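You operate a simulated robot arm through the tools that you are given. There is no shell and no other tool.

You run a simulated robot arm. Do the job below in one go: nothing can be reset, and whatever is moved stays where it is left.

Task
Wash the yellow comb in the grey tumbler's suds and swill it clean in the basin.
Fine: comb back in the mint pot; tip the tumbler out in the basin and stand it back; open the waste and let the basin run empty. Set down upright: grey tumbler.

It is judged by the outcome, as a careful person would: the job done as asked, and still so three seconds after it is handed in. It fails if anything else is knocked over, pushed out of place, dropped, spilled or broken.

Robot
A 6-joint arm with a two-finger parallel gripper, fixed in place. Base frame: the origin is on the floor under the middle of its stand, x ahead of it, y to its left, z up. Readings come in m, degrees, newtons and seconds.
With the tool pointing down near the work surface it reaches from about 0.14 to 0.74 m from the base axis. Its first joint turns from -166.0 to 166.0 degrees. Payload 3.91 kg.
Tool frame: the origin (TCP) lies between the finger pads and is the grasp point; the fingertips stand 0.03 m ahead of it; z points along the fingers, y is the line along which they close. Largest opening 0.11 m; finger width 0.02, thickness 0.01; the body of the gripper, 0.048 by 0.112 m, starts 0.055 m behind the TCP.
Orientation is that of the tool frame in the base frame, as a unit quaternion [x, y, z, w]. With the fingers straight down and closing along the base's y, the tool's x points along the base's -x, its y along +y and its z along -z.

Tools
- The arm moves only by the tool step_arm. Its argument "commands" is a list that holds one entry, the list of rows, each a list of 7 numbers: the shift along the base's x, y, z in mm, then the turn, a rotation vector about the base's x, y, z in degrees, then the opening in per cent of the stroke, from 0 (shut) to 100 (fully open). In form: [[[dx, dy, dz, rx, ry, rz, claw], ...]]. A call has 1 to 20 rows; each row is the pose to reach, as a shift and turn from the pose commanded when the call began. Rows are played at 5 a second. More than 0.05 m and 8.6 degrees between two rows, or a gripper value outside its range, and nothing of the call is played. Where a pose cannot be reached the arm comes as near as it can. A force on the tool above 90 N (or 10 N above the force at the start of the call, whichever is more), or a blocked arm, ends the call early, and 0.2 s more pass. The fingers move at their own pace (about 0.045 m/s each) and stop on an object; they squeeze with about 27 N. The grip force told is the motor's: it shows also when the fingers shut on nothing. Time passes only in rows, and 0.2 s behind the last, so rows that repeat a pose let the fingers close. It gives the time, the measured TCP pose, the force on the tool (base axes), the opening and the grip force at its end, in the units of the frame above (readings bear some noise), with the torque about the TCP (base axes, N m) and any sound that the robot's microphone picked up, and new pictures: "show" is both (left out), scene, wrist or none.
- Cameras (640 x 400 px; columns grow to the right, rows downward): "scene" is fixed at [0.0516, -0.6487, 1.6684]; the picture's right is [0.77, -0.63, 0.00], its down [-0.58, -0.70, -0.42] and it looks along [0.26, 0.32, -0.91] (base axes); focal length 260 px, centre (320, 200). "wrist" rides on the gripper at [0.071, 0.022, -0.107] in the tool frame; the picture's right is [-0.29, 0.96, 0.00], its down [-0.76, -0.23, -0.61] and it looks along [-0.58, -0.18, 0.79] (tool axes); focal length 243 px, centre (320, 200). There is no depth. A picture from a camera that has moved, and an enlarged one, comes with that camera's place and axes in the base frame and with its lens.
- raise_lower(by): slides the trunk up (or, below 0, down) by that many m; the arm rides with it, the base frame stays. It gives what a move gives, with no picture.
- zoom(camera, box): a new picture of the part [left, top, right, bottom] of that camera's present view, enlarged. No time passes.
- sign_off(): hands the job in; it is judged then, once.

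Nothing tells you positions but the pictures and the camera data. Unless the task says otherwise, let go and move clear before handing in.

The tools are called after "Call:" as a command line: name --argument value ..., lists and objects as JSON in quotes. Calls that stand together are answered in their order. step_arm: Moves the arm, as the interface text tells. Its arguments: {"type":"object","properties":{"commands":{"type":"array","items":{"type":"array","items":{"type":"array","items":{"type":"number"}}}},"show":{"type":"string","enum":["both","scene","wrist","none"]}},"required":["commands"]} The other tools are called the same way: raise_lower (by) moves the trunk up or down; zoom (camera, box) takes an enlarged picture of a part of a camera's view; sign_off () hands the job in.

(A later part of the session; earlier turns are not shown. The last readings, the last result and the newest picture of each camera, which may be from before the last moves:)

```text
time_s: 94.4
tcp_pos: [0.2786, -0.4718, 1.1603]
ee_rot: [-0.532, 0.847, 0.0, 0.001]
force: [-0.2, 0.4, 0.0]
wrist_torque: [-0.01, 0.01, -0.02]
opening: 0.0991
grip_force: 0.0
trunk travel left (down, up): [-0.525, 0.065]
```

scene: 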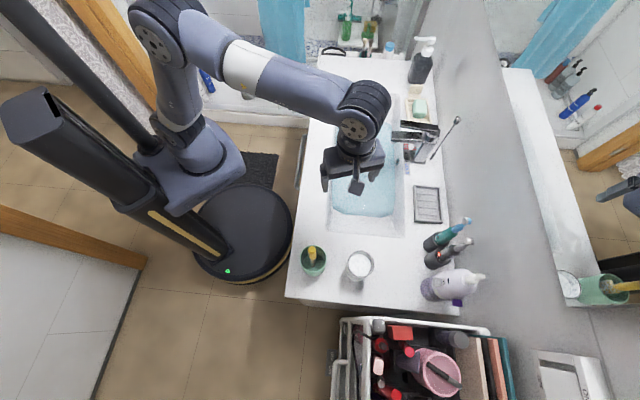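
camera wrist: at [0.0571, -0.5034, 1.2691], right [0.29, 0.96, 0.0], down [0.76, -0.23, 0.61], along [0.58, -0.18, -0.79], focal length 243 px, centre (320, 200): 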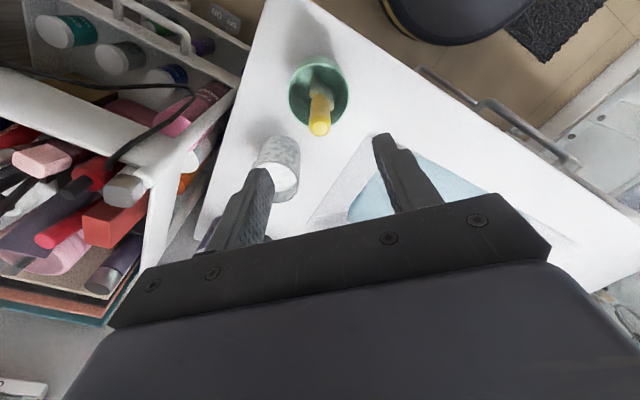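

The yaw is done. Now I'll tilt the fingers down toward the tumbler, to about 15° below horizontal.

Call:
step_arm --commands '[[[0, 0, 0, -7.2, 3.5, 0, 90], [0, 0, 0, -14.4, 6.9, 0, 90], [0, 0, 0, -21.6, 10.4, 0, 90], [0, 0, 0, -28.8, 13.9, 0, 90], [0, 0, 0, -36.0, 17.4, 0, 90], [0, 0, 0, -43.2, 20.8, 0, 90], [0, 0, 0, -50.5, 24.3, 0, 90], [0, 0, 0, -57.7, 27.8, 0, 90], [0, 0, 0, -64.0, 30.8, 0, 90], [0, 0, 0, -67.6, 32.6, 0, 90], [0, 0, 0, -67.6, 32.6, 0, 90]]]' --show "both"

```text
time_s: 96.8
tcp_pos: [0.2793, -0.472, 1.1608]
ee_rot: [-0.422, 0.671, -0.324, -0.516]
force: [0.2, -0.1, 0.1]
wrist_torque: [0.01, -0.02, 0.03]
opening: 0.099
grip_force: 0.0
trunk travel left (down, up): [-0.525, 0.065]
camera wrist: at [0.2981, -0.3846, 1.257], right [-0.83, 0.48, -0.28], down [0.55, 0.61, -0.58], along [-0.11, -0.63, -0.77], focal length 243 px, centre (320, 200)
```

scene: 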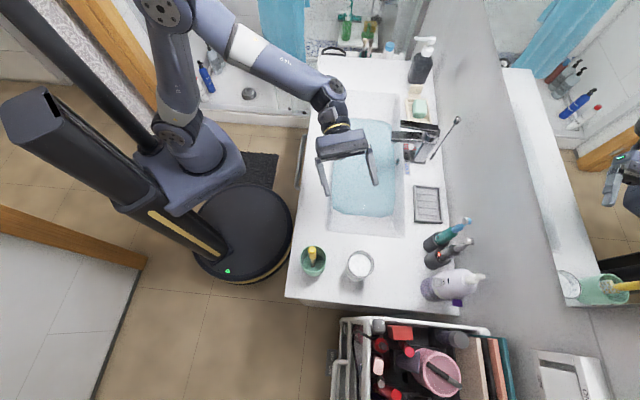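
wrist: 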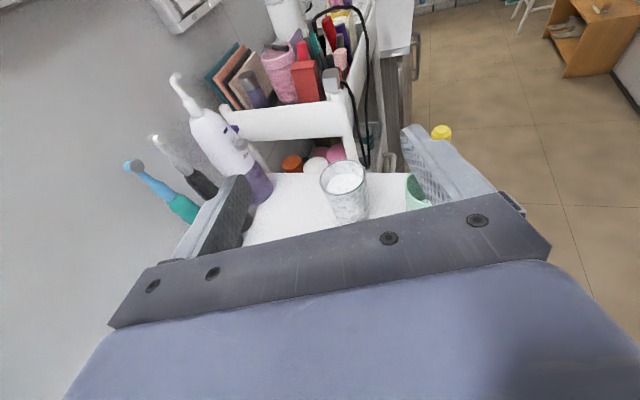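

The fingers now point at the tumbler. Before grasping, I'll rehearse the pouring roll over the basin with the gripper empty, to be sure the wrist can make it.

Call:
step_arm --commands '[[[28, 28, -20, 0, 0, 0, 90], [56, 56, -45, 0, 0, 0, 90], [84, 84, -75, 0, 0, 0, 90], [113, 113, -105, 0, 0, 0, 90], [113, 113, -105, 0, 0, 0, 90]]]' --show "none"

Call:
step_arm --commands '[[[0, 0, 0, 3.4, 7.0, 2.0, 90], [0, 0, 0, 6.7, 13.9, 4.1, 90], [0, 0, 0, 10.1, 20.9, 6.1, 90], [0, 0, 0, 13.4, 27.8, 8.2, 90], [0, 0, 0, 16.8, 34.8, 10.2, 90], [0, 0, 0, 20.1, 41.8, 12.3, 90], [0, 0, 0, 23.5, 48.7, 14.3, 90], [0, 0, 0, 26.8, 55.7, 16.4, 90], [0, 0, 0, 30.2, 62.6, 18.4, 90], [0, 0, 0, 33.5, 69.6, 20.5, 90], [0, 0, 0, 36.9, 76.6, 22.5, 90], [0, 0, 0, 40.2, 83.5, 24.6, 90], [0, 0, 0, 43.6, 90.5, 26.6, 90], [0, 0, 0, 46.9, 97.4, 28.7, 90], [0, 0, 0, 50.3, 104.4, 30.7, 90], [0, 0, 0, 53.6, 111.4, 32.8, 90], [0, 0, 0, 57.0, 118.3, 34.8, 90], [0, 0, 0, 58.7, 121.8, 35.8, 90]]]' --show "scene"

```text
refused: row 4 steps farther than a row can; nothing moved
```

```text
time_s: 100.6
tcp_pos: [0.2255, -0.4389, 1.0508]
ee_rot: [0.767, 0.161, -0.367, 0.501]
force: [-0.5, 0.1, -0.4]
wrist_torque: [0.0, 0.01, 0.02]
opening: 0.0988
grip_force: 0.1
out of reach, approached as far as the arm can: row 15, 16, 17, 18
trunk travel left (down, up): [-0.525, 0.065]
```

scene: 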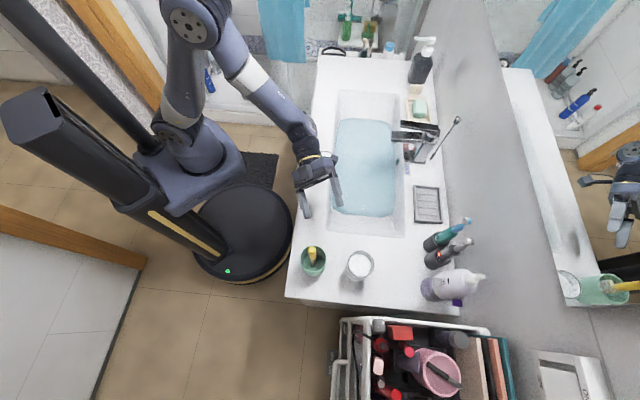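

The first move was refused because one row was too long, so the roll rehearsal ran at the stand-off instead. It held until about 112° and then drifted in position, but touched nothing. I'll roll back while moving over the basin.

Call:
step_arm --commands '[[[15, 15, 10, 0, 0, 0, 90], [30, 30, 20, -3.4, -7.0, -2.0, 90], [45, 45, 20, -6.7, -13.9, -4.1, 90], [60, 60, 20, -10.1, -20.9, -6.1, 90], [60, 60, 20, -13.4, -27.8, -8.2, 90], [60, 60, 20, -16.8, -34.8, -10.2, 90], [60, 60, 20, -20.1, -41.8, -12.3, 90], [60, 60, 20, -23.5, -48.7, -14.3, 90], [60, 60, 20, -26.8, -55.7, -16.4, 90], [60, 60, 20, -30.2, -62.6, -18.4, 90], [60, 60, 20, -33.5, -69.6, -20.5, 90], [60, 60, 20, -36.9, -76.6, -22.5, 90], [60, 60, 20, -40.2, -83.5, -24.6, 90], [60, 60, 20, -43.6, -90.5, -26.6, 90], [60, 60, 20, -46.9, -97.4, -28.7, 90], [60, 60, 20, -50.3, -104.4, -30.7, 90], [60, 60, 20, -53.6, -111.4, -32.8, 90], [60, 60, 20, -57.0, -118.3, -34.8, 90], [60, 60, 20, -58.7, -121.8, -35.8, 90]]]' --show "scene"

```text
time_s: 104.6
tcp_pos: [0.2863, -0.3792, 1.0722]
ee_rot: [-0.421, 0.672, -0.324, -0.516]
force: [-0.1, 1.3, 0.3]
wrist_torque: [-0.01, -0.02, 0.07]
opening: 0.0988
grip_force: 0.0
out of reach, approached as far as the arm can: row 1
trunk travel left (down, up): [-0.525, 0.065]
```

scene: 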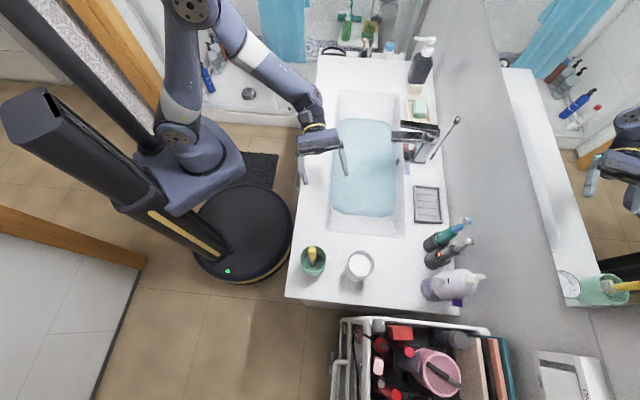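

The arm rolled back cleanly. I'll move to the intended pouring spot over the basin and rehearse the roll there.

Call:
step_arm --commands '[[[30, 3, -13, 0, 0, 0, 90], [60, 5, -26, 0, 0, 0, 90], [90, 7, -40, 0, 0, 0, 90], [114, 9, -52, 0, 0, 0, 90], [114, 9, -52, 0, 0, 0, 90]]]' --show "scene"

```text
time_s: 105.8
tcp_pos: [0.401, -0.3709, 1.0204]
ee_rot: [-0.421, 0.671, -0.323, -0.517]
force: [0.3, 0.3, -0.1]
wrist_torque: [0.01, 0.0, -0.04]
opening: 0.0992
grip_force: 0.0
trunk travel left (down, up): [-0.525, 0.065]
```

scene: 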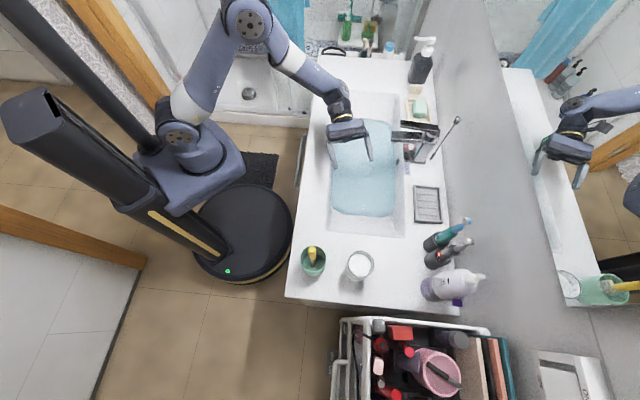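

Call:
step_arm --commands '[[[0, 0, 0, 3.4, 7.0, 2.0, 90], [0, 0, 0, 6.7, 13.9, 4.1, 90], [0, 0, 0, 10.1, 20.9, 6.1, 90], [0, 0, 0, 13.4, 27.8, 8.2, 90], [0, 0, 0, 16.8, 34.8, 10.2, 90], [0, 0, 0, 20.1, 41.8, 12.3, 90], [0, 0, 0, 23.5, 48.7, 14.3, 90], [0, 0, 0, 26.8, 55.7, 16.4, 90], [0, 0, 0, 30.2, 62.6, 18.4, 90], [0, 0, 0, 33.5, 69.6, 20.5, 90], [0, 0, 0, 36.9, 76.6, 22.5, 90], [0, 0, 0, 40.2, 83.5, 24.6, 90], [0, 0, 0, 43.6, 90.5, 26.6, 90]]]' --show "scene"

```text
time_s: 108.6
tcp_pos: [0.3998, -0.3705, 1.0201]
ee_rot: [0.788, -0.079, -0.209, 0.574]
force: [0.8, 0.2, -0.8]
wrist_torque: [-0.03, 0.02, 0.01]
opening: 0.099
grip_force: 0.1
trunk travel left (down, up): [-0.525, 0.065]
```

scene: 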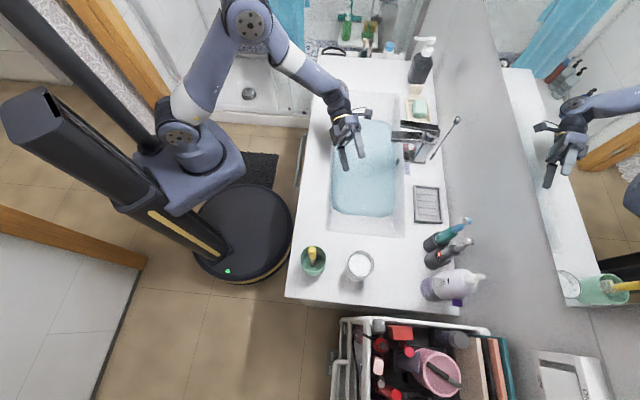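

It has rolled 104° cleanly. I'll continue another 40° to see if the full pour is possible here.

Call:
step_arm --commands '[[[0, 0, 0, 3.4, 7.0, 2.0, 90], [0, 0, 0, 6.7, 13.9, 4.1, 90], [0, 0, 0, 10.1, 20.9, 6.1, 90], [0, 0, 0, 13.4, 27.8, 8.2, 90], [0, 0, 0, 16.8, 34.8, 10.2, 90]]]' --show "scene"

```text
time_s: 109.8
tcp_pos: [0.3501, -0.3455, 0.97]
ee_rot: [0.766, 0.188, -0.386, 0.477]
force: [0.3, 0.3, 1.1]
wrist_torque: [0.0, 0.02, -0.02]
opening: 0.0986
grip_force: 0.0
out of reach, approached as far as the arm can: row 4, 5
trunk travel left (down, up): [-0.525, 0.065]
```

scene: 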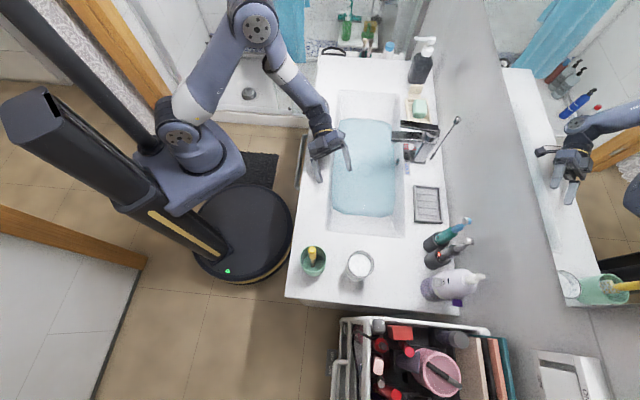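

The roll is good to about 128°, which tips a tumbler roughly 120° and is enough to empty it. I'll roll back upright and go to the stand-off beside the tumbler.

Call:
step_arm --commands '[[[10, -5, 20, -3.4, -7.0, -2.0, 90], [20, -10, 40, -6.7, -13.9, -4.1, 90], [30, -15, 60, -10.1, -20.9, -6.1, 90], [30, -15, 60, -13.4, -27.8, -8.2, 90], [30, -15, 60, -16.8, -34.8, -10.2, 90], [30, -15, 60, -20.1, -41.8, -12.3, 90], [30, -15, 60, -23.5, -48.7, -14.3, 90], [30, -15, 60, -26.8, -55.7, -16.4, 90], [30, -15, 60, -30.2, -62.6, -18.4, 90], [30, -15, 60, -33.5, -69.6, -20.5, 90], [30, -15, 60, -36.9, -76.6, -22.5, 90], [30, -15, 60, -40.2, -83.5, -24.6, 90], [30, -15, 60, -43.6, -90.5, -26.6, 90], [30, -15, 60, -46.9, -97.4, -28.7, 90], [30, -15, 60, -50.3, -104.4, -30.7, 90], [30, -15, 60, -53.6, -111.4, -32.8, 90], [30, -15, 60, -57.0, -118.3, -34.8, 90], [30, -15, 60, -60.3, -125.3, -36.9, 90]]]' --show "none"

```text
time_s: 113.6
tcp_pos: [0.3829, -0.3597, 1.0298]
ee_rot: [-0.422, 0.671, -0.325, -0.515]
force: [0.1, -0.1, -0.1]
wrist_torque: [-0.02, -0.01, 0.02]
opening: 0.0989
grip_force: 0.2
trunk travel left (down, up): [-0.525, 0.065]
```

Call:
step_arm --commands '[[[-25, -28, -15, 0, 0, 0, 90], [-50, -58, -30, 0, 0, 0, 90], [-75, -88, -46, 0, 0, 0, 90], [-98, -116, -62, 0, 0, 0, 90], [-117, -139, -73, 0, 0, 0, 90], [-117, -139, -73, 0, 0, 0, 90]]]' --show "both"

Call:
zoom --camera "wrist" --box '[220, 100, 440, 240]'

Call:
zoom --camera "scene" --box '[280, 170, 420, 290]'

```text
time_s: 115.0
tcp_pos: [0.264, -0.4994, 0.9564]
ee_rot: [-0.423, 0.671, -0.324, -0.515]
force: [-0.1, -0.4, 0.5]
wrist_torque: [-0.03, 0.06, -0.02]
opening: 0.0988
grip_force: 0.1
trunk travel left (down, up): [-0.525, 0.065]
camera wrist: at [0.2821, -0.4123, 1.0527], right [-0.83, 0.48, -0.28], down [0.55, 0.61, -0.58], along [-0.11, -0.63, -0.77], focal length 243 px, centre (320, 200)
```

scene: 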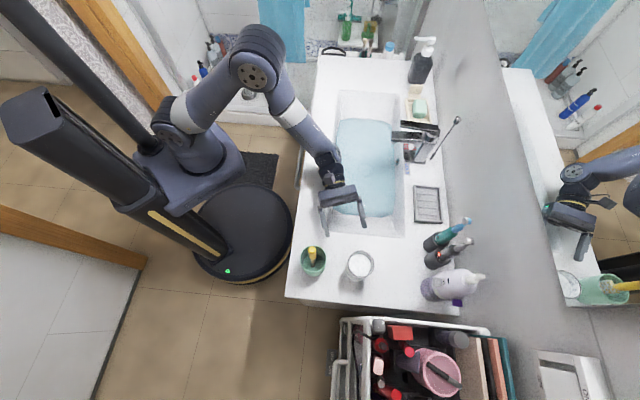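
wrist: 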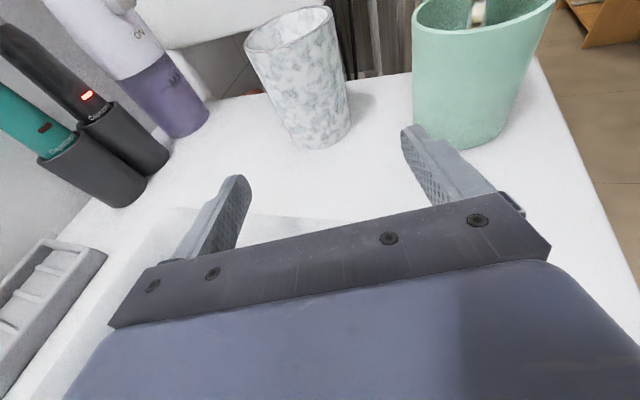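

```text
2.86 times, centred on (330, 170) of wrist
camera zoom: at [0.2821, -0.4123, 1.0527], right [-0.83, 0.48, -0.28], down [0.55, 0.61, -0.58], along [-0.11, -0.63, -0.77], focal length 693 px, centre (291, 286)
```

zoom: 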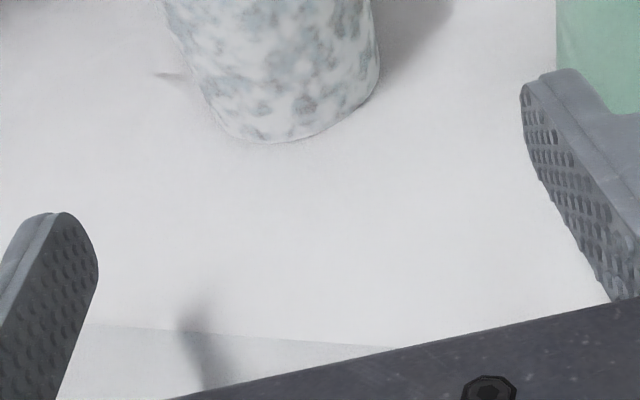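

```text
3.33 times, centred on (350, 230) of scene
camera zoom: at [0.0516, -0.6487, 1.6684], right [0.77, -0.63, 0.0], down [-0.58, -0.7, -0.42], along [0.26, 0.32, -0.91], focal length 865 px, centre (220, 100)
```

zoom: 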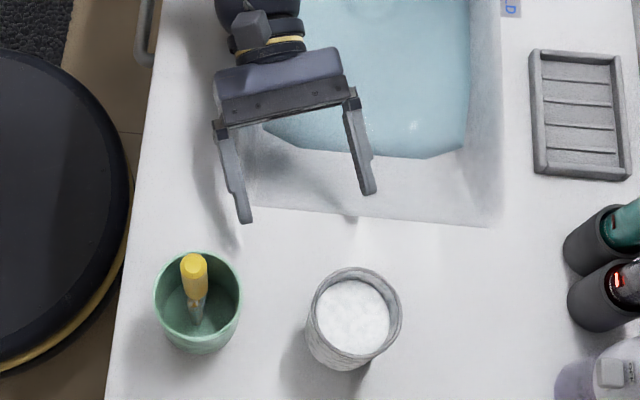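

The tumbler is lined up between the open fingers, with the pot clear to the side. I'll move in and close on it.

Call:
step_arm --commands '[[[-11, -24, 0, 0, 0, 0, 90], [-22, -48, 0, 0, 0, 0, 90], [-33, -72, 0, 0, 0, 0, 90], [-43, -95, 0, 0, 0, 0, 90], [-53, -117, 0, 0, 0, 0, 90], [-53, -117, 0, 0, 0, 0, 90]]]' --show "both"

Call:
zoom --camera "scene" --box '[280, 200, 420, 300]'

```text
time_s: 116.4
tcp_pos: [0.2127, -0.6147, 0.957]
ee_rot: [-0.424, 0.671, -0.324, -0.514]
force: [-0.6, 0.5, -0.7]
wrist_torque: [0.0, 0.0, 0.02]
opening: 0.099
grip_force: 0.0
trunk travel left (down, up): [-0.525, 0.065]
camera wrist: at [0.2302, -0.5291, 1.0531], right [-0.83, 0.48, -0.28], down [0.55, 0.61, -0.58], along [-0.11, -0.63, -0.77], focal length 243 px, centre (320, 200)
```

scene: 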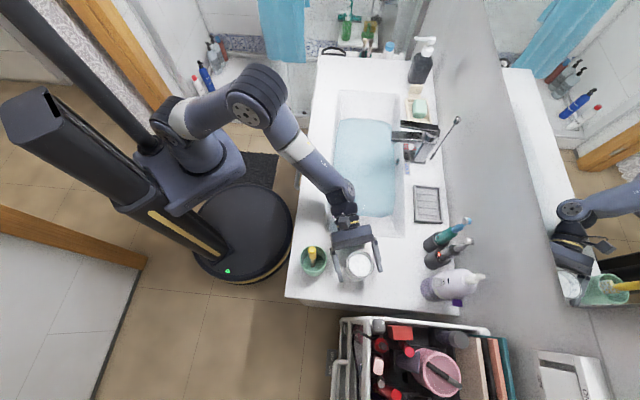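
wrist: 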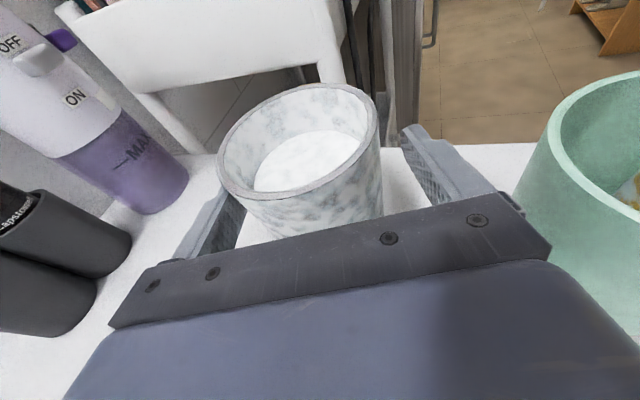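

```text
4.00 times, centred on (350, 250) of scene
camera zoom: at [0.0516, -0.6487, 1.6684], right [0.77, -0.63, 0.0], down [-0.58, -0.7, -0.42], along [0.26, 0.32, -0.91], focal length 1038 px, centre (200, 0)
```

zoom: 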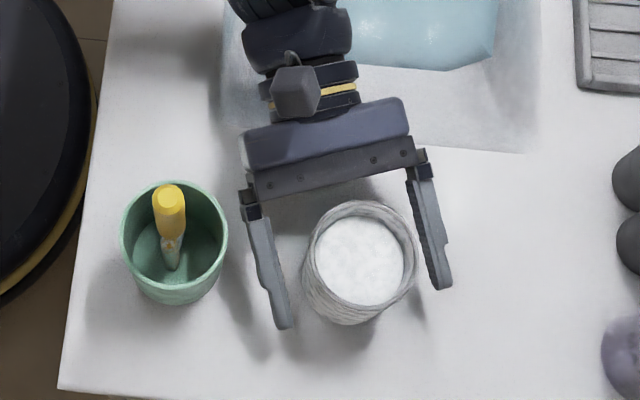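

The tumbler sits centred between the fingers. I'll close gently on it.

Call:
step_arm --commands '[[[0, 0, 0, 0, 0, 0, 80], [0, 0, 0, 0, 0, 0, 70], [0, 0, 0, 0, 0, 0, 62], [0, 0, 0, 0, 0, 0, 55], [0, 0, 0, 0, 0, 0, 45], [0, 0, 0, 0, 0, 0, 30], [0, 0, 0, 0, 0, 0, 10], [0, 0, 0, 0, 0, 0, 0], [0, 0, 0, 0, 0, 0, 0], [0, 0, 0, 0, 0, 0, 0]]]' --show "both"

Call:
zoom --camera "scene" --box '[280, 200, 420, 300]'

```text
time_s: 118.6
tcp_pos: [0.2127, -0.6157, 0.9571]
ee_rot: [-0.423, 0.671, -0.324, -0.515]
force: [1.0, -1.3, 1.1]
wrist_torque: [-0.06, -0.15, -0.03]
opening: 0.0653
grip_force: 26.9
trunk travel left (down, up): [-0.525, 0.065]
camera wrist: at [0.2305, -0.5287, 1.0534], right [-0.83, 0.48, -0.28], down [0.55, 0.61, -0.58], along [-0.11, -0.63, -0.77], focal length 243 px, centre (320, 200)
```

scene: 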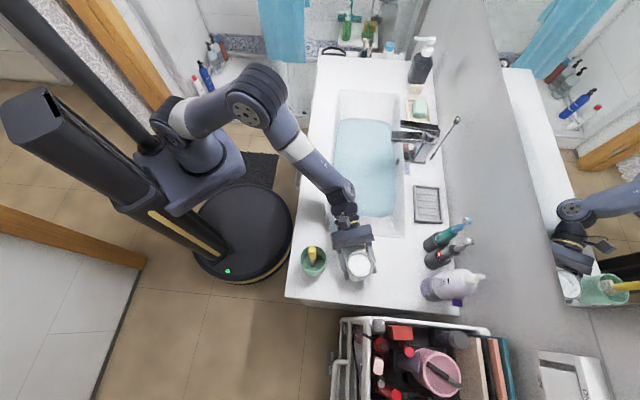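
wrist: 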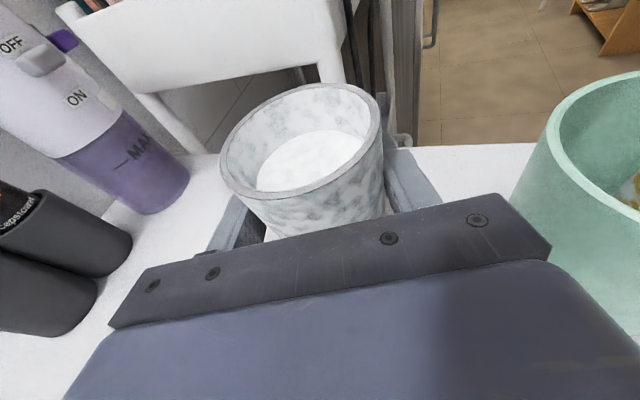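

```text
4.00 times, centred on (350, 250) of scene
camera zoom: at [0.0516, -0.6487, 1.6684], right [0.77, -0.63, 0.0], down [-0.58, -0.7, -0.42], along [0.26, 0.32, -0.91], focal length 1038 px, centre (200, 0)
```

zoom: 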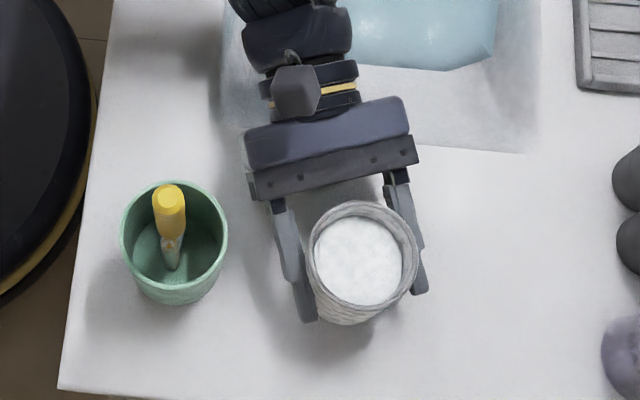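

The tumbler is held, with a 65 mm opening at full grip force. I'll lift it straight up slowly and check.

Call:
step_arm --commands '[[[0, 0, 6, 0, 0, 0, 0], [0, 0, 16, 0, 0, 0, 0], [0, 0, 30, 0, 0, 0, 0], [0, 0, 46, 0, 0, 0, 0], [0, 0, 60, 0, 0, 0, 0], [0, 0, 68, 0, 0, 0, 0], [0, 0, 70, 0, 0, 0, 0]]]' --show "both"

```text
time_s: 120.2
tcp_pos: [0.2114, -0.616, 1.0259]
ee_rot: [-0.423, 0.672, -0.324, -0.515]
force: [0.9, -0.1, -3.1]
wrist_torque: [0.01, -0.02, -0.02]
opening: 0.065
grip_force: 26.9
trunk travel left (down, up): [-0.525, 0.065]
camera wrist: at [0.2306, -0.5287, 1.1232], right [-0.83, 0.48, -0.28], down [0.55, 0.61, -0.58], along [-0.11, -0.63, -0.77], focal length 243 px, centre (320, 200)
```

scene: 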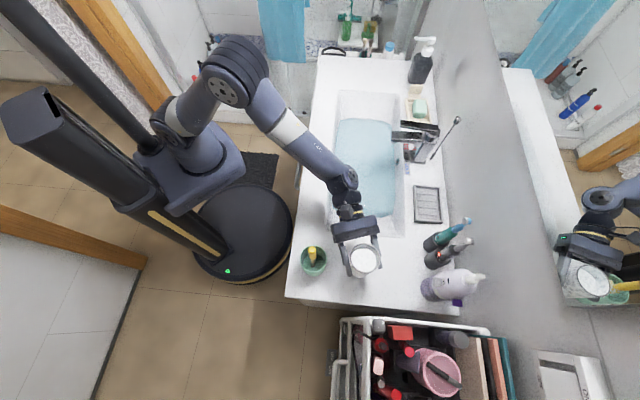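
wrist: 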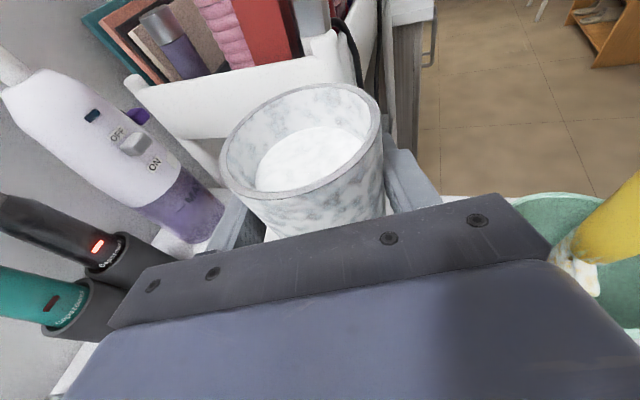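

The tumbler is held steadily at about 3 N. While I have a close view, I'll check the comb's head in the pot.

Call:
zoom --camera "wrist" --box '[530, 160, 640, 310]'

```text
2.67 times, centred on (585, 235) of wrist
camera zoom: at [0.2306, -0.5287, 1.1232], right [-0.83, 0.48, -0.28], down [0.55, 0.61, -0.58], along [-0.11, -0.63, -0.77], focal length 647 px, centre (-387, 107)
```

zoom: 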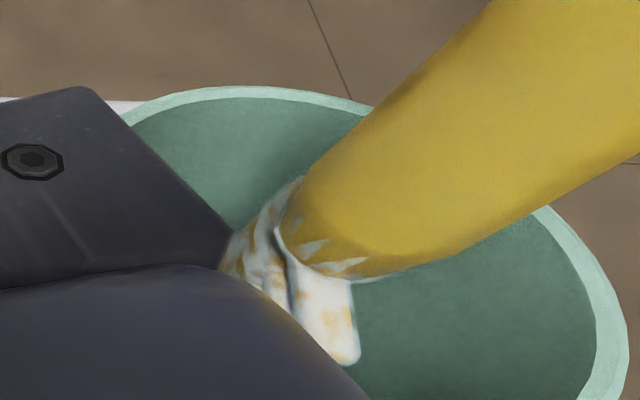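

Call:
zoom --camera "wrist" --box '[560, 220, 610, 270]'

Call:
zoom --camera "scene" --box '[295, 235, 335, 280]'

```text
8.00 times, centred on (585, 245) of wrist
camera zoom: at [0.2306, -0.5287, 1.1232], right [-0.83, 0.48, -0.28], down [0.55, 0.61, -0.58], along [-0.11, -0.63, -0.77], focal length 1941 px, centre (-1800, -160)
```

zoom: 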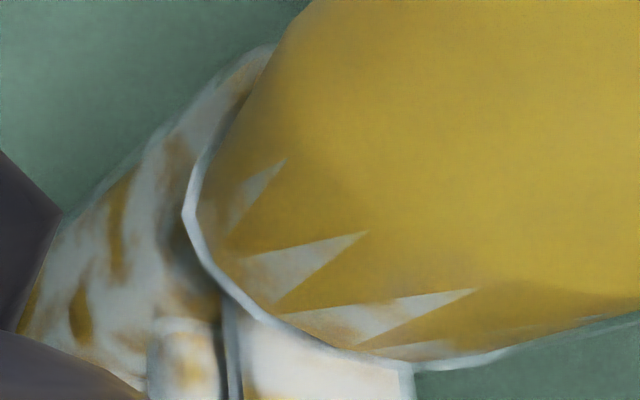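

```text
8.89 times, centred on (315, 258) of scene
camera zoom: at [0.0516, -0.6487, 1.6684], right [0.77, -0.63, 0.0], down [-0.58, -0.7, -0.42], along [0.26, 0.32, -0.91], focal length 2307 px, centre (364, -311)
```

zoom: 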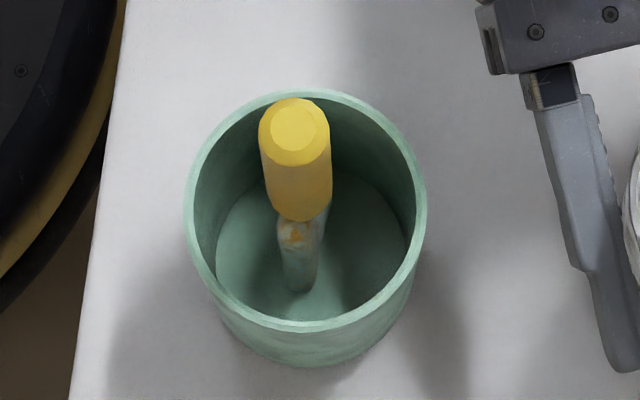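

Close up, the patches are clearly white soap film painted over the head and the handle's lowest ring, so the comb is not properly rinsed. My first wash strokes were tiny, so the suds wash itself was probably too light. The tumbler still holds its suds, so I'll set it back down exactly where it was and redo the wash.

Call:
step_arm --commands '[[[0, 0, -12, 0, 0, 0, 0], [0, 0, -28, 0, 0, 0, 0], [0, 0, -44, 0, 0, 0, 0], [0, 0, -57, 0, 0, 0, 0], [0, 0, -65, 0, 0, 0, 0], [0, 0, -69, 0, 0, 0, 0], [0, 0, -70, 0, 0, 0, 0], [0, 0, -70, 0, 0, 0, 0]]]' --show "none"

```text
time_s: 122.0
tcp_pos: [0.2122, -0.615, 0.957]
ee_rot: [-0.423, 0.671, -0.324, -0.515]
force: [-0.4, 0.2, 2.0]
wrist_torque: [0.03, -0.02, 0.04]
opening: 0.0653
grip_force: 27.0
trunk travel left (down, up): [-0.525, 0.065]
```

The tumbler is resting on the counter. I'll open slowly and back straight out.

Call:
step_arm --commands '[[[0, 0, 0, 0, 0, 0, 62], [0, 0, 0, 0, 0, 0, 66], [0, 0, 0, 0, 0, 0, 75], [0, 0, 0, 0, 0, 0, 90], [0, 0, 0, 0, 0, 0, 90], [5, 12, 0, 0, 0, 0, 90], [15, 34, 0, 0, 0, 0, 90], [27, 60, 0, 0, 0, 0, 90], [40, 90, 0, 0, 0, 0, 90], [55, 120, 0, 0, 0, 0, 90], [63, 138, 20, 0, 0, 0, 90], [63, 138, 60, 0, 0, 0, 90], [63, 138, 100, 0, 0, 0, 90], [63, 138, 140, 0, 0, 0, 90], [63, 138, 180, 0, 0, 0, 90], [63, 138, 203, 0, 0, 0, 90]]]' --show "both"

Call:
zoom --camera "scene" --box '[280, 200, 420, 300]'

```text
time_s: 125.4
tcp_pos: [0.2749, -0.4778, 1.1605]
ee_rot: [-0.423, 0.671, -0.324, -0.515]
force: [0.5, -0.6, -0.3]
wrist_torque: [-0.01, -0.04, 0.01]
opening: 0.0988
grip_force: 0.1
trunk travel left (down, up): [-0.525, 0.065]
camera wrist: at [0.2931, -0.3904, 1.2571], right [-0.83, 0.48, -0.28], down [0.55, 0.61, -0.58], along [-0.11, -0.63, -0.77], focal length 243 px, centre (320, 200)
```

scene: 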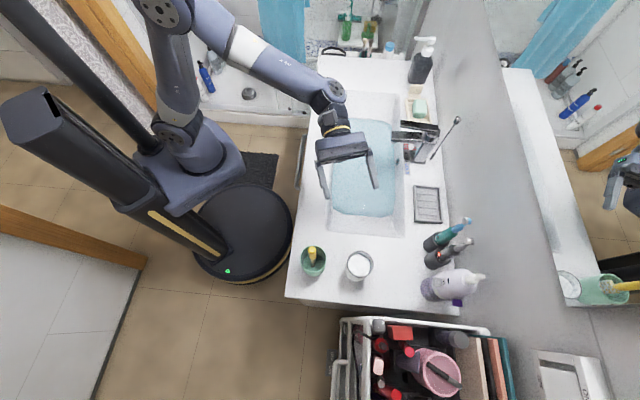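
wrist: 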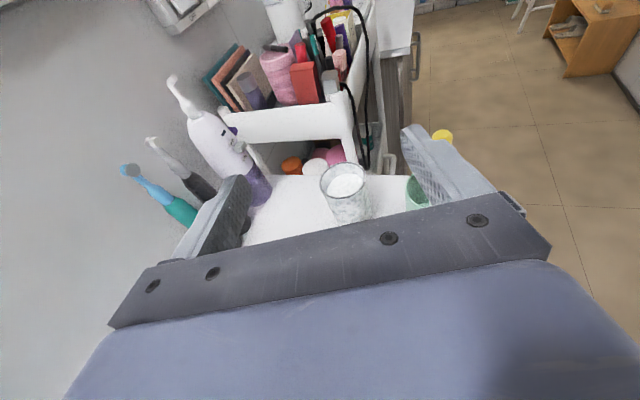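

```text
4.00 times, centred on (350, 250) of scene
camera zoom: at [0.0516, -0.6487, 1.6684], right [0.77, -0.63, 0.0], down [-0.58, -0.7, -0.42], along [0.26, 0.32, -0.91], focal length 1038 px, centre (200, 0)
```

zoom: 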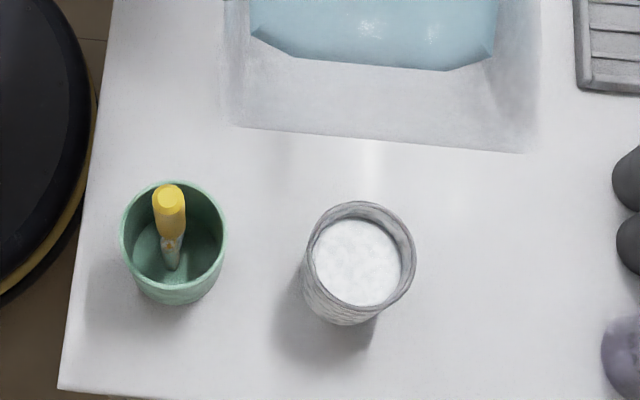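

The tumbler stands back in place, upright and full. I'll bring the tool to point down again and turn it to match the comb's flat, for a better second wash.

Call:
step_arm --commands '[[[0, 0, 0, 7.2, -3.5, 0, 90], [0, 0, 0, 14.4, -6.9, 0, 90], [0, 0, 0, 21.6, -10.4, 0, 80], [0, 0, 0, 28.8, -13.9, 0, 70], [0, 0, 0, 36.0, -17.4, 0, 60], [0, 0, 0, 43.2, -20.8, 0, 60], [0, 0, 0, 50.5, -24.3, 0, 60], [0, 0, 0, 57.7, -27.8, 0, 60], [0, 0, 0, 64.0, -30.8, 0, 60], [0, 0, 0, 67.6, -32.6, 0, 60]]]' --show "none"

Call:
step_arm --commands '[[[0, 0, 0, 0, 0, -8, 60], [0, 0, 0, 0, 0, -16, 60], [0, 0, 0, 0, 0, -24, 60], [0, 0, 0, 0, 0, -32, 60], [0, 0, 0, 0, 0, -40, 60], [0, 0, 0, 0, 0, -48, 60], [0, 0, 0, 0, 0, -56, 60], [0, 0, 0, 0, 0, -64, 60], [0, 0, 0, 0, 0, -72, 60], [0, 0, 0, 0, 0, -80, 60], [0, 0, 0, 0, 0, -88, 60], [0, 0, 0, 0, 0, -96, 60], [0, 0, 0, 0, 0, -102.3, 60]]]' --show "both"

```text
time_s: 127.6
tcp_pos: [0.2745, -0.477, 1.16]
ee_rot: [-0.532, 0.846, 0.0, 0.002]
force: [1.0, -0.3, -0.6]
wrist_torque: [0.01, 0.01, 0.01]
opening: 0.0658
grip_force: 0.0
trunk travel left (down, up): [-0.525, 0.065]
```

```text
time_s: 130.4
tcp_pos: [0.2745, -0.4783, 1.159]
ee_rot: [0.326, 0.945, -0.001, 0.001]
force: [0.2, -0.2, 0.1]
wrist_torque: [0.01, -0.05, 0.05]
opening: 0.0661
grip_force: 0.0
trunk travel left (down, up): [-0.525, 0.065]
camera wrist: at [0.233, -0.4158, 1.2665], right [0.82, 0.57, 0.0], down [0.46, -0.65, 0.61], along [0.35, -0.5, -0.79], focal length 243 px, centre (320, 200)
```

scene: 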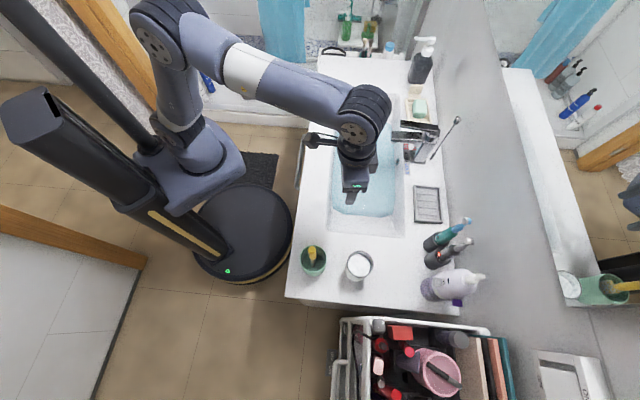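
wrist: 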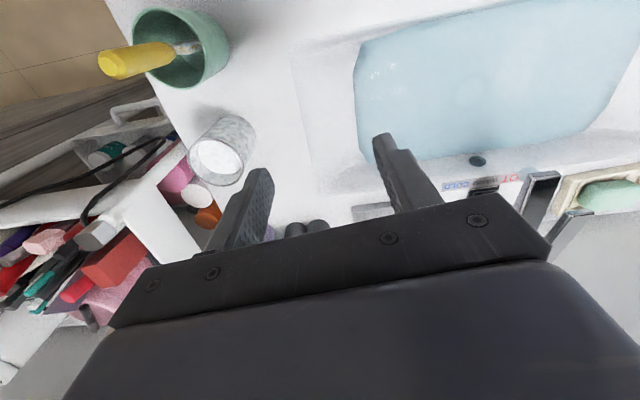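

Call:
step_arm --commands '[[[-37, -12, 0, 0, 0, 0, 60], [-74, -24, 0, 0, 0, 0, 60], [-111, -36, 0, 0, 0, 0, 60], [-147.5, -47.5, 0, 0, 0, 0, 60], [-147.5, -47.5, 0, 0, 0, 0, 60]]]' --show "wrist"

Call:
zoom --camera "wrist" --box '[240, 30, 400, 190]'

```text
time_s: 131.6
tcp_pos: [0.1284, -0.5249, 1.1608]
ee_rot: [0.325, 0.946, -0.001, 0.001]
force: [0.3, -0.2, -0.9]
wrist_torque: [0.0, 0.01, -0.01]
opening: 0.0659
grip_force: 0.0
trunk travel left (down, up): [-0.525, 0.065]
camera wrist: at [0.0853, -0.4631, 1.2671], right [0.82, 0.58, 0.0], down [0.46, -0.65, 0.61], along [0.35, -0.5, -0.79], focal length 243 px, centre (320, 200)
```

wrist: 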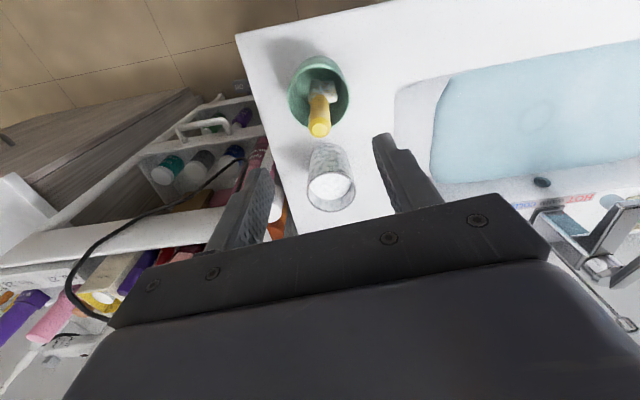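

```text
2.50 times, centred on (320, 110) of wrist
camera zoom: at [0.0853, -0.4631, 1.2671], right [0.82, 0.58, 0.0], down [0.46, -0.65, 0.61], along [0.35, -0.5, -0.79], focal length 606 px, centre (320, 425)
```

zoom: 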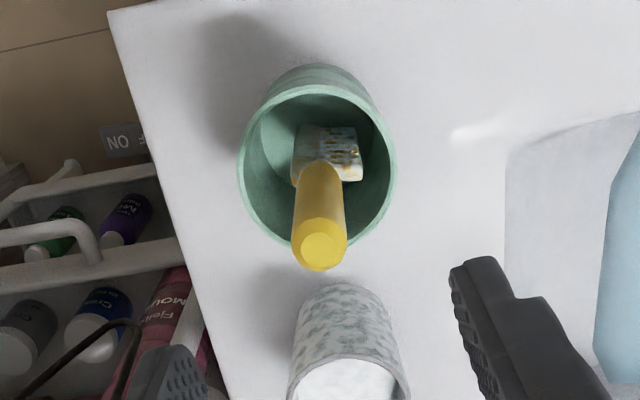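

The comb is dead centre under the gripper. I'll go down, grip near the top of the handle, and lift.

Call:
step_arm --commands '[[[0, 0, -30, 0, 0, 0, 60], [0, 0, -60, 0, 0, 0, 60], [0, 0, -85, 0, 0, 0, 60], [0, 0, -98, 0, 0, 0, 60], [0, 0, -98, 0, 0, 0, 40], [0, 0, -98, 0, 0, 0, 20], [0, 0, -98, 0, 0, 0, 0], [0, 0, -98, 0, 0, 0, 0], [0, 0, -98, 0, 0, 0, 0], [0, 0, -98, 0, 0, 0, 0], [0, 0, -98, 0, 0, 0, 0]]]' --show "wrist"

```text
time_s: 134.0
tcp_pos: [0.1278, -0.5252, 1.0608]
ee_rot: [0.325, 0.946, -0.001, 0.0]
force: [0.2, -0.5, -0.4]
wrist_torque: [-0.02, 0.0, -0.01]
opening: 0.0172
grip_force: 27.1
trunk travel left (down, up): [-0.525, 0.065]
camera wrist: at [0.0857, -0.4628, 1.169], right [0.82, 0.58, 0.0], down [0.46, -0.65, 0.61], along [0.35, -0.5, -0.79], focal length 243 px, centre (320, 200)
```

wrist: 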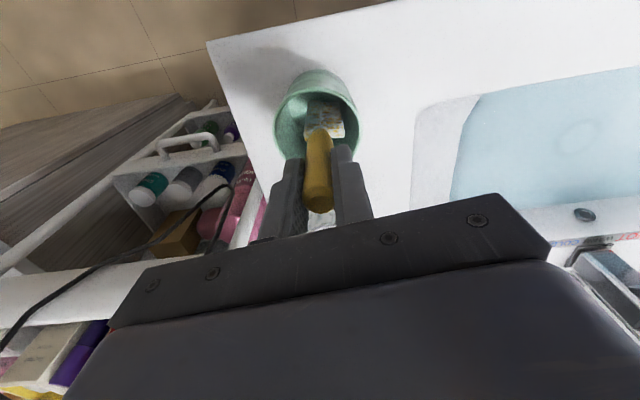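

Gripped. Lifting out and carrying it over the tumbler again.

Call:
step_arm --commands '[[[0, 0, 20, 0, 0, 0, 0], [0, 0, 45, 0, 0, 0, 0], [0, 0, 75, 0, 0, 0, 0], [0, 0, 105, 0, 0, 0, 0], [0, 0, 128, 0, 0, 0, 0], [20, -22, 128, 0, 0, 0, 0], [41, -45, 128, 0, 0, 0, 0], [62, -67, 128, 0, 0, 0, 0], [82, -90, 128, 0, 0, 0, 0], [82, -90, 128, 0, 0, 0, 0]]]' --show "wrist"

Call:
zoom --camera "wrist" --box '[260, 30, 380, 150]'

```text
time_s: 136.2
tcp_pos: [0.2081, -0.6098, 1.1886]
ee_rot: [0.324, 0.946, 0.0, 0.0]
force: [0.8, 0.3, 0.1]
wrist_torque: [0.03, 0.0, -0.02]
opening: 0.0171
grip_force: 27.9
out of reach, approached as far as the arm can: row 9, 10
trunk travel left (down, up): [-0.525, 0.065]
camera wrist: at [0.1659, -0.5472, 1.2953], right [0.82, 0.58, 0.0], down [0.46, -0.65, 0.61], along [0.35, -0.5, -0.79], focal length 243 px, centre (320, 200)
```

wrist: 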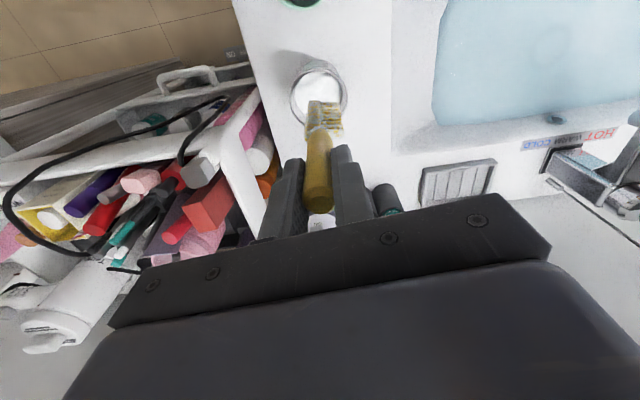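

```text
3.33 times, centred on (320, 90) of wrist
camera zoom: at [0.1659, -0.5472, 1.2953], right [0.82, 0.58, 0.0], down [0.46, -0.65, 0.61], along [0.35, -0.5, -0.79], focal length 809 px, centre (320, 567)
```

zoom: 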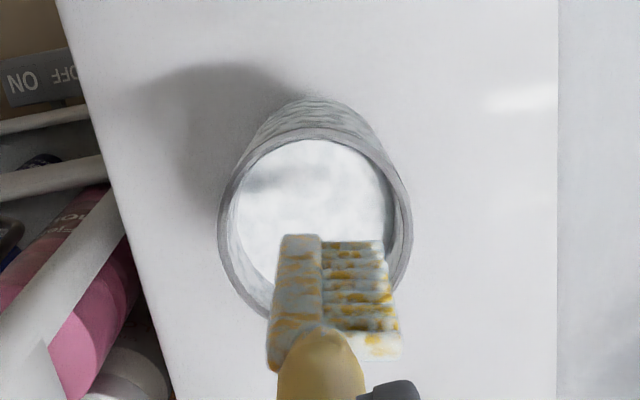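

The rim is only a few millimetres off the comb's axis. I'll centre it, lower in, and scrub properly with long plunges and side strokes.

Call:
step_arm --commands '[[[2.5, -4.5, -30, 0, 0, 0, 0], [2.5, -4.5, -60, 0, 0, 0, 0], [2.5, -4.5, -88, 0, 0, 0, 0], [2.5, -4.5, -108, 0, 0, 0, 0], [2.5, -4.5, -118, 0, 0, 0, 0], [8, -8.8, -97, 0, 0, 0, 0], [2.5, -4.5, -74, 0, 0, 0, 0], [-3, -0.2, -97, 0, 0, 0, 0], [2.5, -4.5, -118, 0, 0, 0, 0], [8, -8.8, -97, 0, 0, 0, 0], [2.5, -4.5, -74, 0, 0, 0, 0], [-3, -0.2, -97, 0, 0, 0, 0], [2.5, -4.5, -118, 0, 0, 0, 0], [8, -8.8, -97, 0, 0, 0, 0], [2.5, -4.5, -74, 0, 0, 0, 0], [-3, -0.2, -97, 0, 0, 0, 0], [2.5, -4.5, -118, 0, 0, 0, 0], [8, -8.8, -97, 0, 0, 0, 0], [2.5, -4.5, -85, 0, 0, 0, 0], [2.5, -4.5, -118, 0, 0, 0, 0]]]' --show "wrist"

Call:
zoom --camera "wrist" --box '[250, 50, 390, 190]'

```text
time_s: 140.4
tcp_pos: [0.2106, -0.6124, 1.0712]
ee_rot: [0.324, 0.946, -0.001, 0.001]
force: [0.3, 0.8, -0.8]
wrist_torque: [-0.02, 0.01, -0.02]
opening: 0.0171
grip_force: 27.1
trunk travel left (down, up): [-0.525, 0.065]
camera wrist: at [0.1681, -0.5509, 1.178], right [0.82, 0.58, 0.0], down [0.46, -0.65, 0.61], along [0.35, -0.5, -0.79], focal length 243 px, centre (320, 200)
```

wrist: 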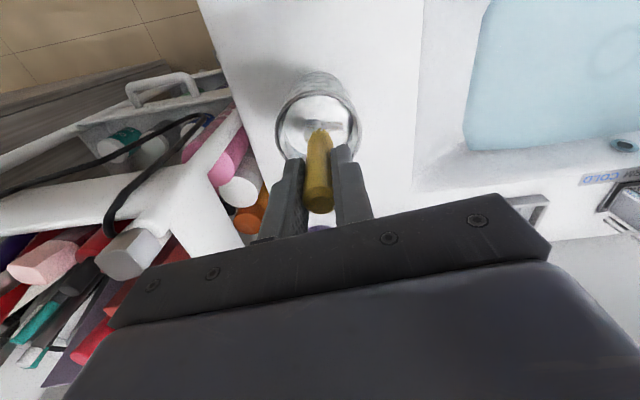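

```text
2.86 times, centred on (320, 120) of wrist
camera zoom: at [0.1681, -0.5509, 1.178], right [0.82, 0.58, 0.0], down [0.46, -0.65, 0.61], along [0.35, -0.5, -0.79], focal length 693 px, centre (320, 429)
```

zoom: 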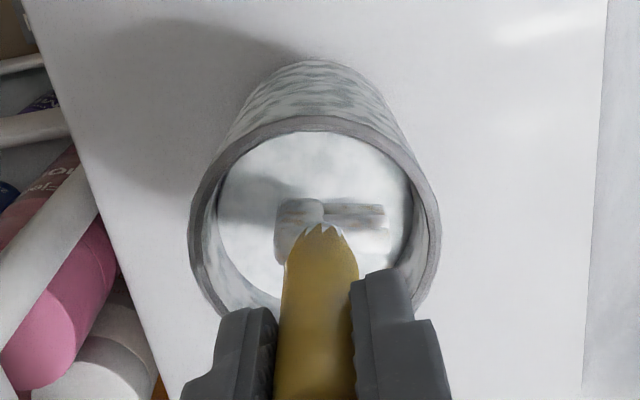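

The head is foaming up again with no contact force. I'll keep scrubbing a good while longer.

Call:
step_arm --commands '[[[5.5, -4.3, 21, 0, 0, 6, 0], [0, 0, 44, 0, 0, 12, 0], [-5.5, 4.3, 21, 0, 0, 6, 0], [0, 0, 0, 0, 0, 0, 0], [5.5, -4.3, 21, 0, 0, -6, 0], [0, 0, 44, 0, 0, -12, 0], [-5.5, 4.3, 21, 0, 0, -6, 0], [0, 0, 0, 0, 0, 0, 0], [5.5, -4.3, 21, 0, 0, 6, 0], [0, 0, 44, 0, 0, 12, 0], [-5.5, 4.3, 21, 0, 0, 6, 0], [0, 0, 0, 0, 0, 0, 0], [5.5, -4.3, 21, 0, 0, -6, 0], [0, 0, 44, 0, 0, -12, 0], [-5.5, 4.3, 21, 0, 0, -6, 0], [0, 0, 0, 0, 0, 0, 0], [7, -5.5, 2, 0, 0, 0, 0], [-7, 5.5, 2, 0, 0, 0, 0], [7, -5.5, 2, 0, 0, 0, 0], [0, 0, 0, 0, 0, 0, 0]]]' --show "none"

Call:
step_arm --commands '[[[5.5, -4.3, 21, 0, 0, 6, 0], [0, 0, 44, 0, 0, 12, 0], [-5.5, 4.3, 21, 0, 0, 6, 0], [0, 0, 0, 0, 0, 0, 0], [5.5, -4.3, 21, 0, 0, -6, 0], [0, 0, 44, 0, 0, -12, 0], [-5.5, 4.3, 21, 0, 0, -6, 0], [0, 0, 0, 0, 0, 0, 0], [5.5, -4.3, 21, 0, 0, 6, 0], [0, 0, 44, 0, 0, 12, 0], [-5.5, 4.3, 21, 0, 0, 6, 0], [0, 0, 0, 0, 0, 0, 0], [5.5, -4.3, 21, 0, 0, -6, 0], [0, 0, 44, 0, 0, -12, 0], [-5.5, 4.3, 21, 0, 0, -6, 0], [0, 0, 0, 0, 0, 0, 0], [7, -5.5, 2, 0, 0, 0, 0], [-7, 5.5, 2, 0, 0, 0, 0], [7, -5.5, 2, 0, 0, 0, 0], [0, 0, 0, 0, 0, 0, 0]]]' --show "none"

Call:
step_arm --commands '[[[5.5, -4.3, 21, 0, 0, 6, 0], [0, 0, 44, 0, 0, 12, 0], [-5.5, 4.3, 21, 0, 0, 6, 0], [0, 0, 0, 0, 0, 0, 0], [5.5, -4.3, 21, 0, 0, -6, 0], [0, 0, 44, 0, 0, -12, 0], [-5.5, 4.3, 21, 0, 0, -6, 0], [0, 0, 0, 0, 0, 0, 0], [7, -5.5, 2, 0, 0, 0, 0], [-7, 5.5, 2, 0, 0, 0, 0], [7, -5.5, 2, 0, 0, 0, 0], [0, 0, 0, 0, 0, 0, 0], [0, 0, 25, 0, 0, 0, 0], [0, 0, 50, 0, 0, 0, 0], [0, 0, 75, 0, 0, 0, 0], [0, 0, 100, 0, 0, 0, 0], [0, 0, 112, 0, 0, 0, 0], [0, 0, 112, 0, 0, 0, 0], [0, 0, 112, 0, 0, 0, 0], [0, 0, 112, 0, 0, 0, 0]]]' --show "wrist"

Call:
zoom --camera "wrist" --box '[260, 30, 380, 150]'

Call:
zoom --camera "scene" --box '[310, 220, 430, 295]'

```text
time_s: 144.6
tcp_pos: [0.2109, -0.6132, 1.0713]
ee_rot: [0.325, 0.946, -0.001, 0.0]
force: [-1.2, -0.2, 0.2]
wrist_torque: [-0.03, 0.0, -0.03]
opening: 0.0172
grip_force: 26.4
trunk travel left (down, up): [-0.525, 0.065]
```

```text
time_s: 148.8
tcp_pos: [0.21, -0.6132, 1.072]
ee_rot: [0.325, 0.946, -0.002, 0.001]
force: [-0.1, 0.1, -1.2]
wrist_torque: [0.03, -0.01, -0.01]
opening: 0.0171
grip_force: 26.9
trunk travel left (down, up): [-0.525, 0.065]
```

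```text
time_s: 153.0
tcp_pos: [0.2109, -0.6112, 1.1837]
ee_rot: [0.324, 0.946, -0.001, 0.001]
force: [0.5, -0.1, 0.2]
wrist_torque: [0.01, -0.04, 0.0]
opening: 0.017
grip_force: 27.1
trunk travel left (down, up): [-0.525, 0.065]
camera wrist: at [0.1687, -0.5496, 1.2902], right [0.82, 0.58, 0.0], down [0.46, -0.65, 0.61], along [0.35, -0.5, -0.79], focal length 243 px, centre (320, 200)
```

wrist: 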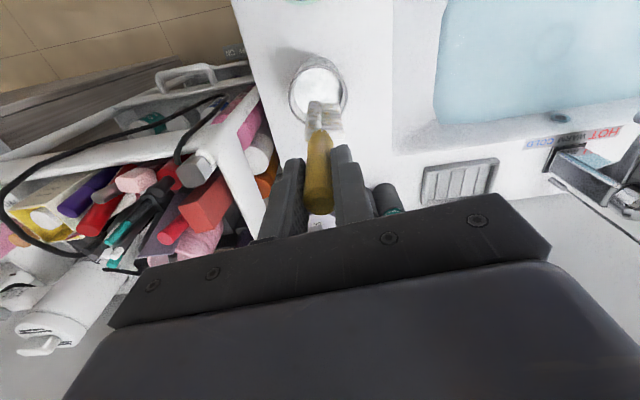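

```text
3.33 times, centred on (320, 90) of wrist
camera zoom: at [0.1687, -0.5496, 1.2902], right [0.82, 0.58, 0.0], down [0.46, -0.65, 0.61], along [0.35, -0.5, -0.79], focal length 809 px, centre (320, 567)
```

zoom: 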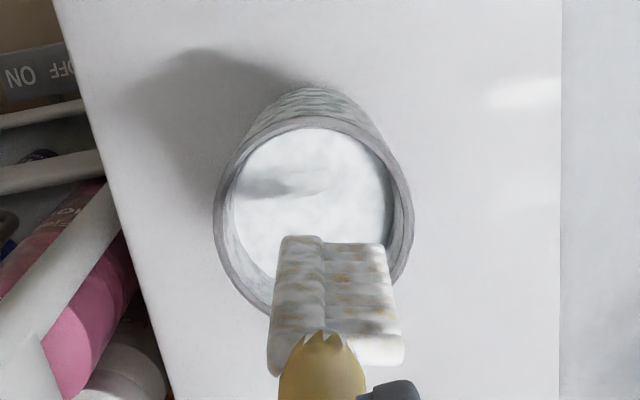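

```text
5.33 times, centred on (370, 258) of scene
camera zoom: at [0.0516, -0.6487, 1.6684], right [0.77, -0.63, 0.0], down [-0.58, -0.7, -0.42], along [0.26, 0.32, -0.91], focal length 1384 px, centre (53, -107)
```

zoom: 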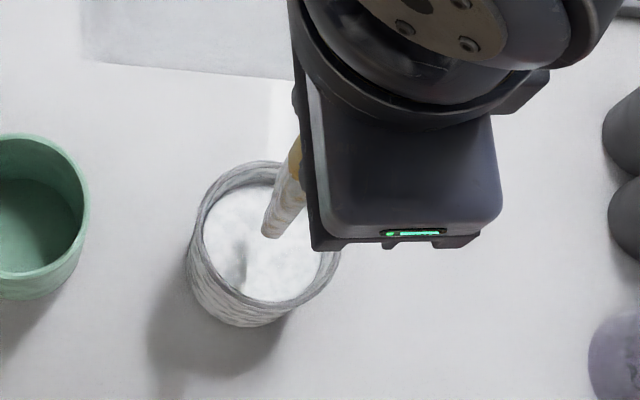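

The head is now thickly coated, a matt neutral white. After my first rinse, at this same spot, it was a bluish water-coloured film, so that first rinse had probably reached a wet, clean state. Either way I'll now rinse thoroughly: over to the clear end of the basin and down.

Call:
step_arm --commands '[[[22, 21, 0, 0, 0, 0, 0], [44, 42, 0, 0, 0, 0, 0], [73, 70, 0, 0, 0, 0, 0], [102, 98, 0, 0, 0, 0, 0], [131, 126, 0, 0, 0, 0, 0], [160, 154, 0, 0, 0, 0, 0], [190, 182, -5, 0, 0, 0, 0], [219, 206, -10, 0, 0, 0, 0], [219, 206, -45, 0, 0, 0, 0], [219, 206, -85, 0, 0, 0, 0], [219, 206, -125, 0, 0, 0, 0], [219, 206, -160, 0, 0, 0, 0], [219, 206, -190, 0, 0, 0, 0], [219, 206, -215, 0, 0, 0, 0], [219, 206, -229, 0, 0, 0, 0], [219, 206, -232, 0, 0, 0, 0]]]' --show "scene"

```text
time_s: 156.4
tcp_pos: [0.4282, -0.4069, 0.9504]
ee_rot: [0.325, 0.946, -0.001, 0.001]
force: [0.4, 0.2, -0.2]
wrist_torque: [-0.03, 0.0, -0.02]
opening: 0.0171
grip_force: 27.1
trunk travel left (down, up): [-0.525, 0.065]
```

scene: 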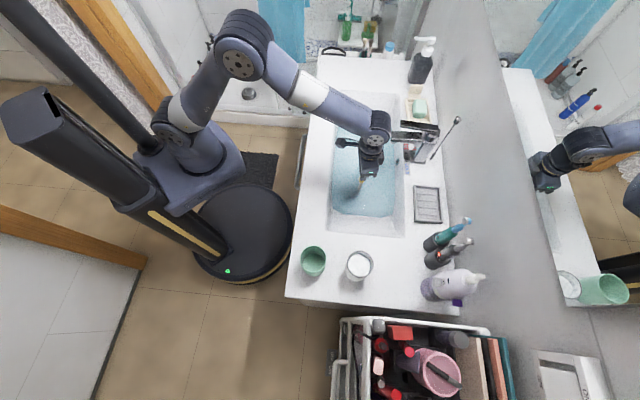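

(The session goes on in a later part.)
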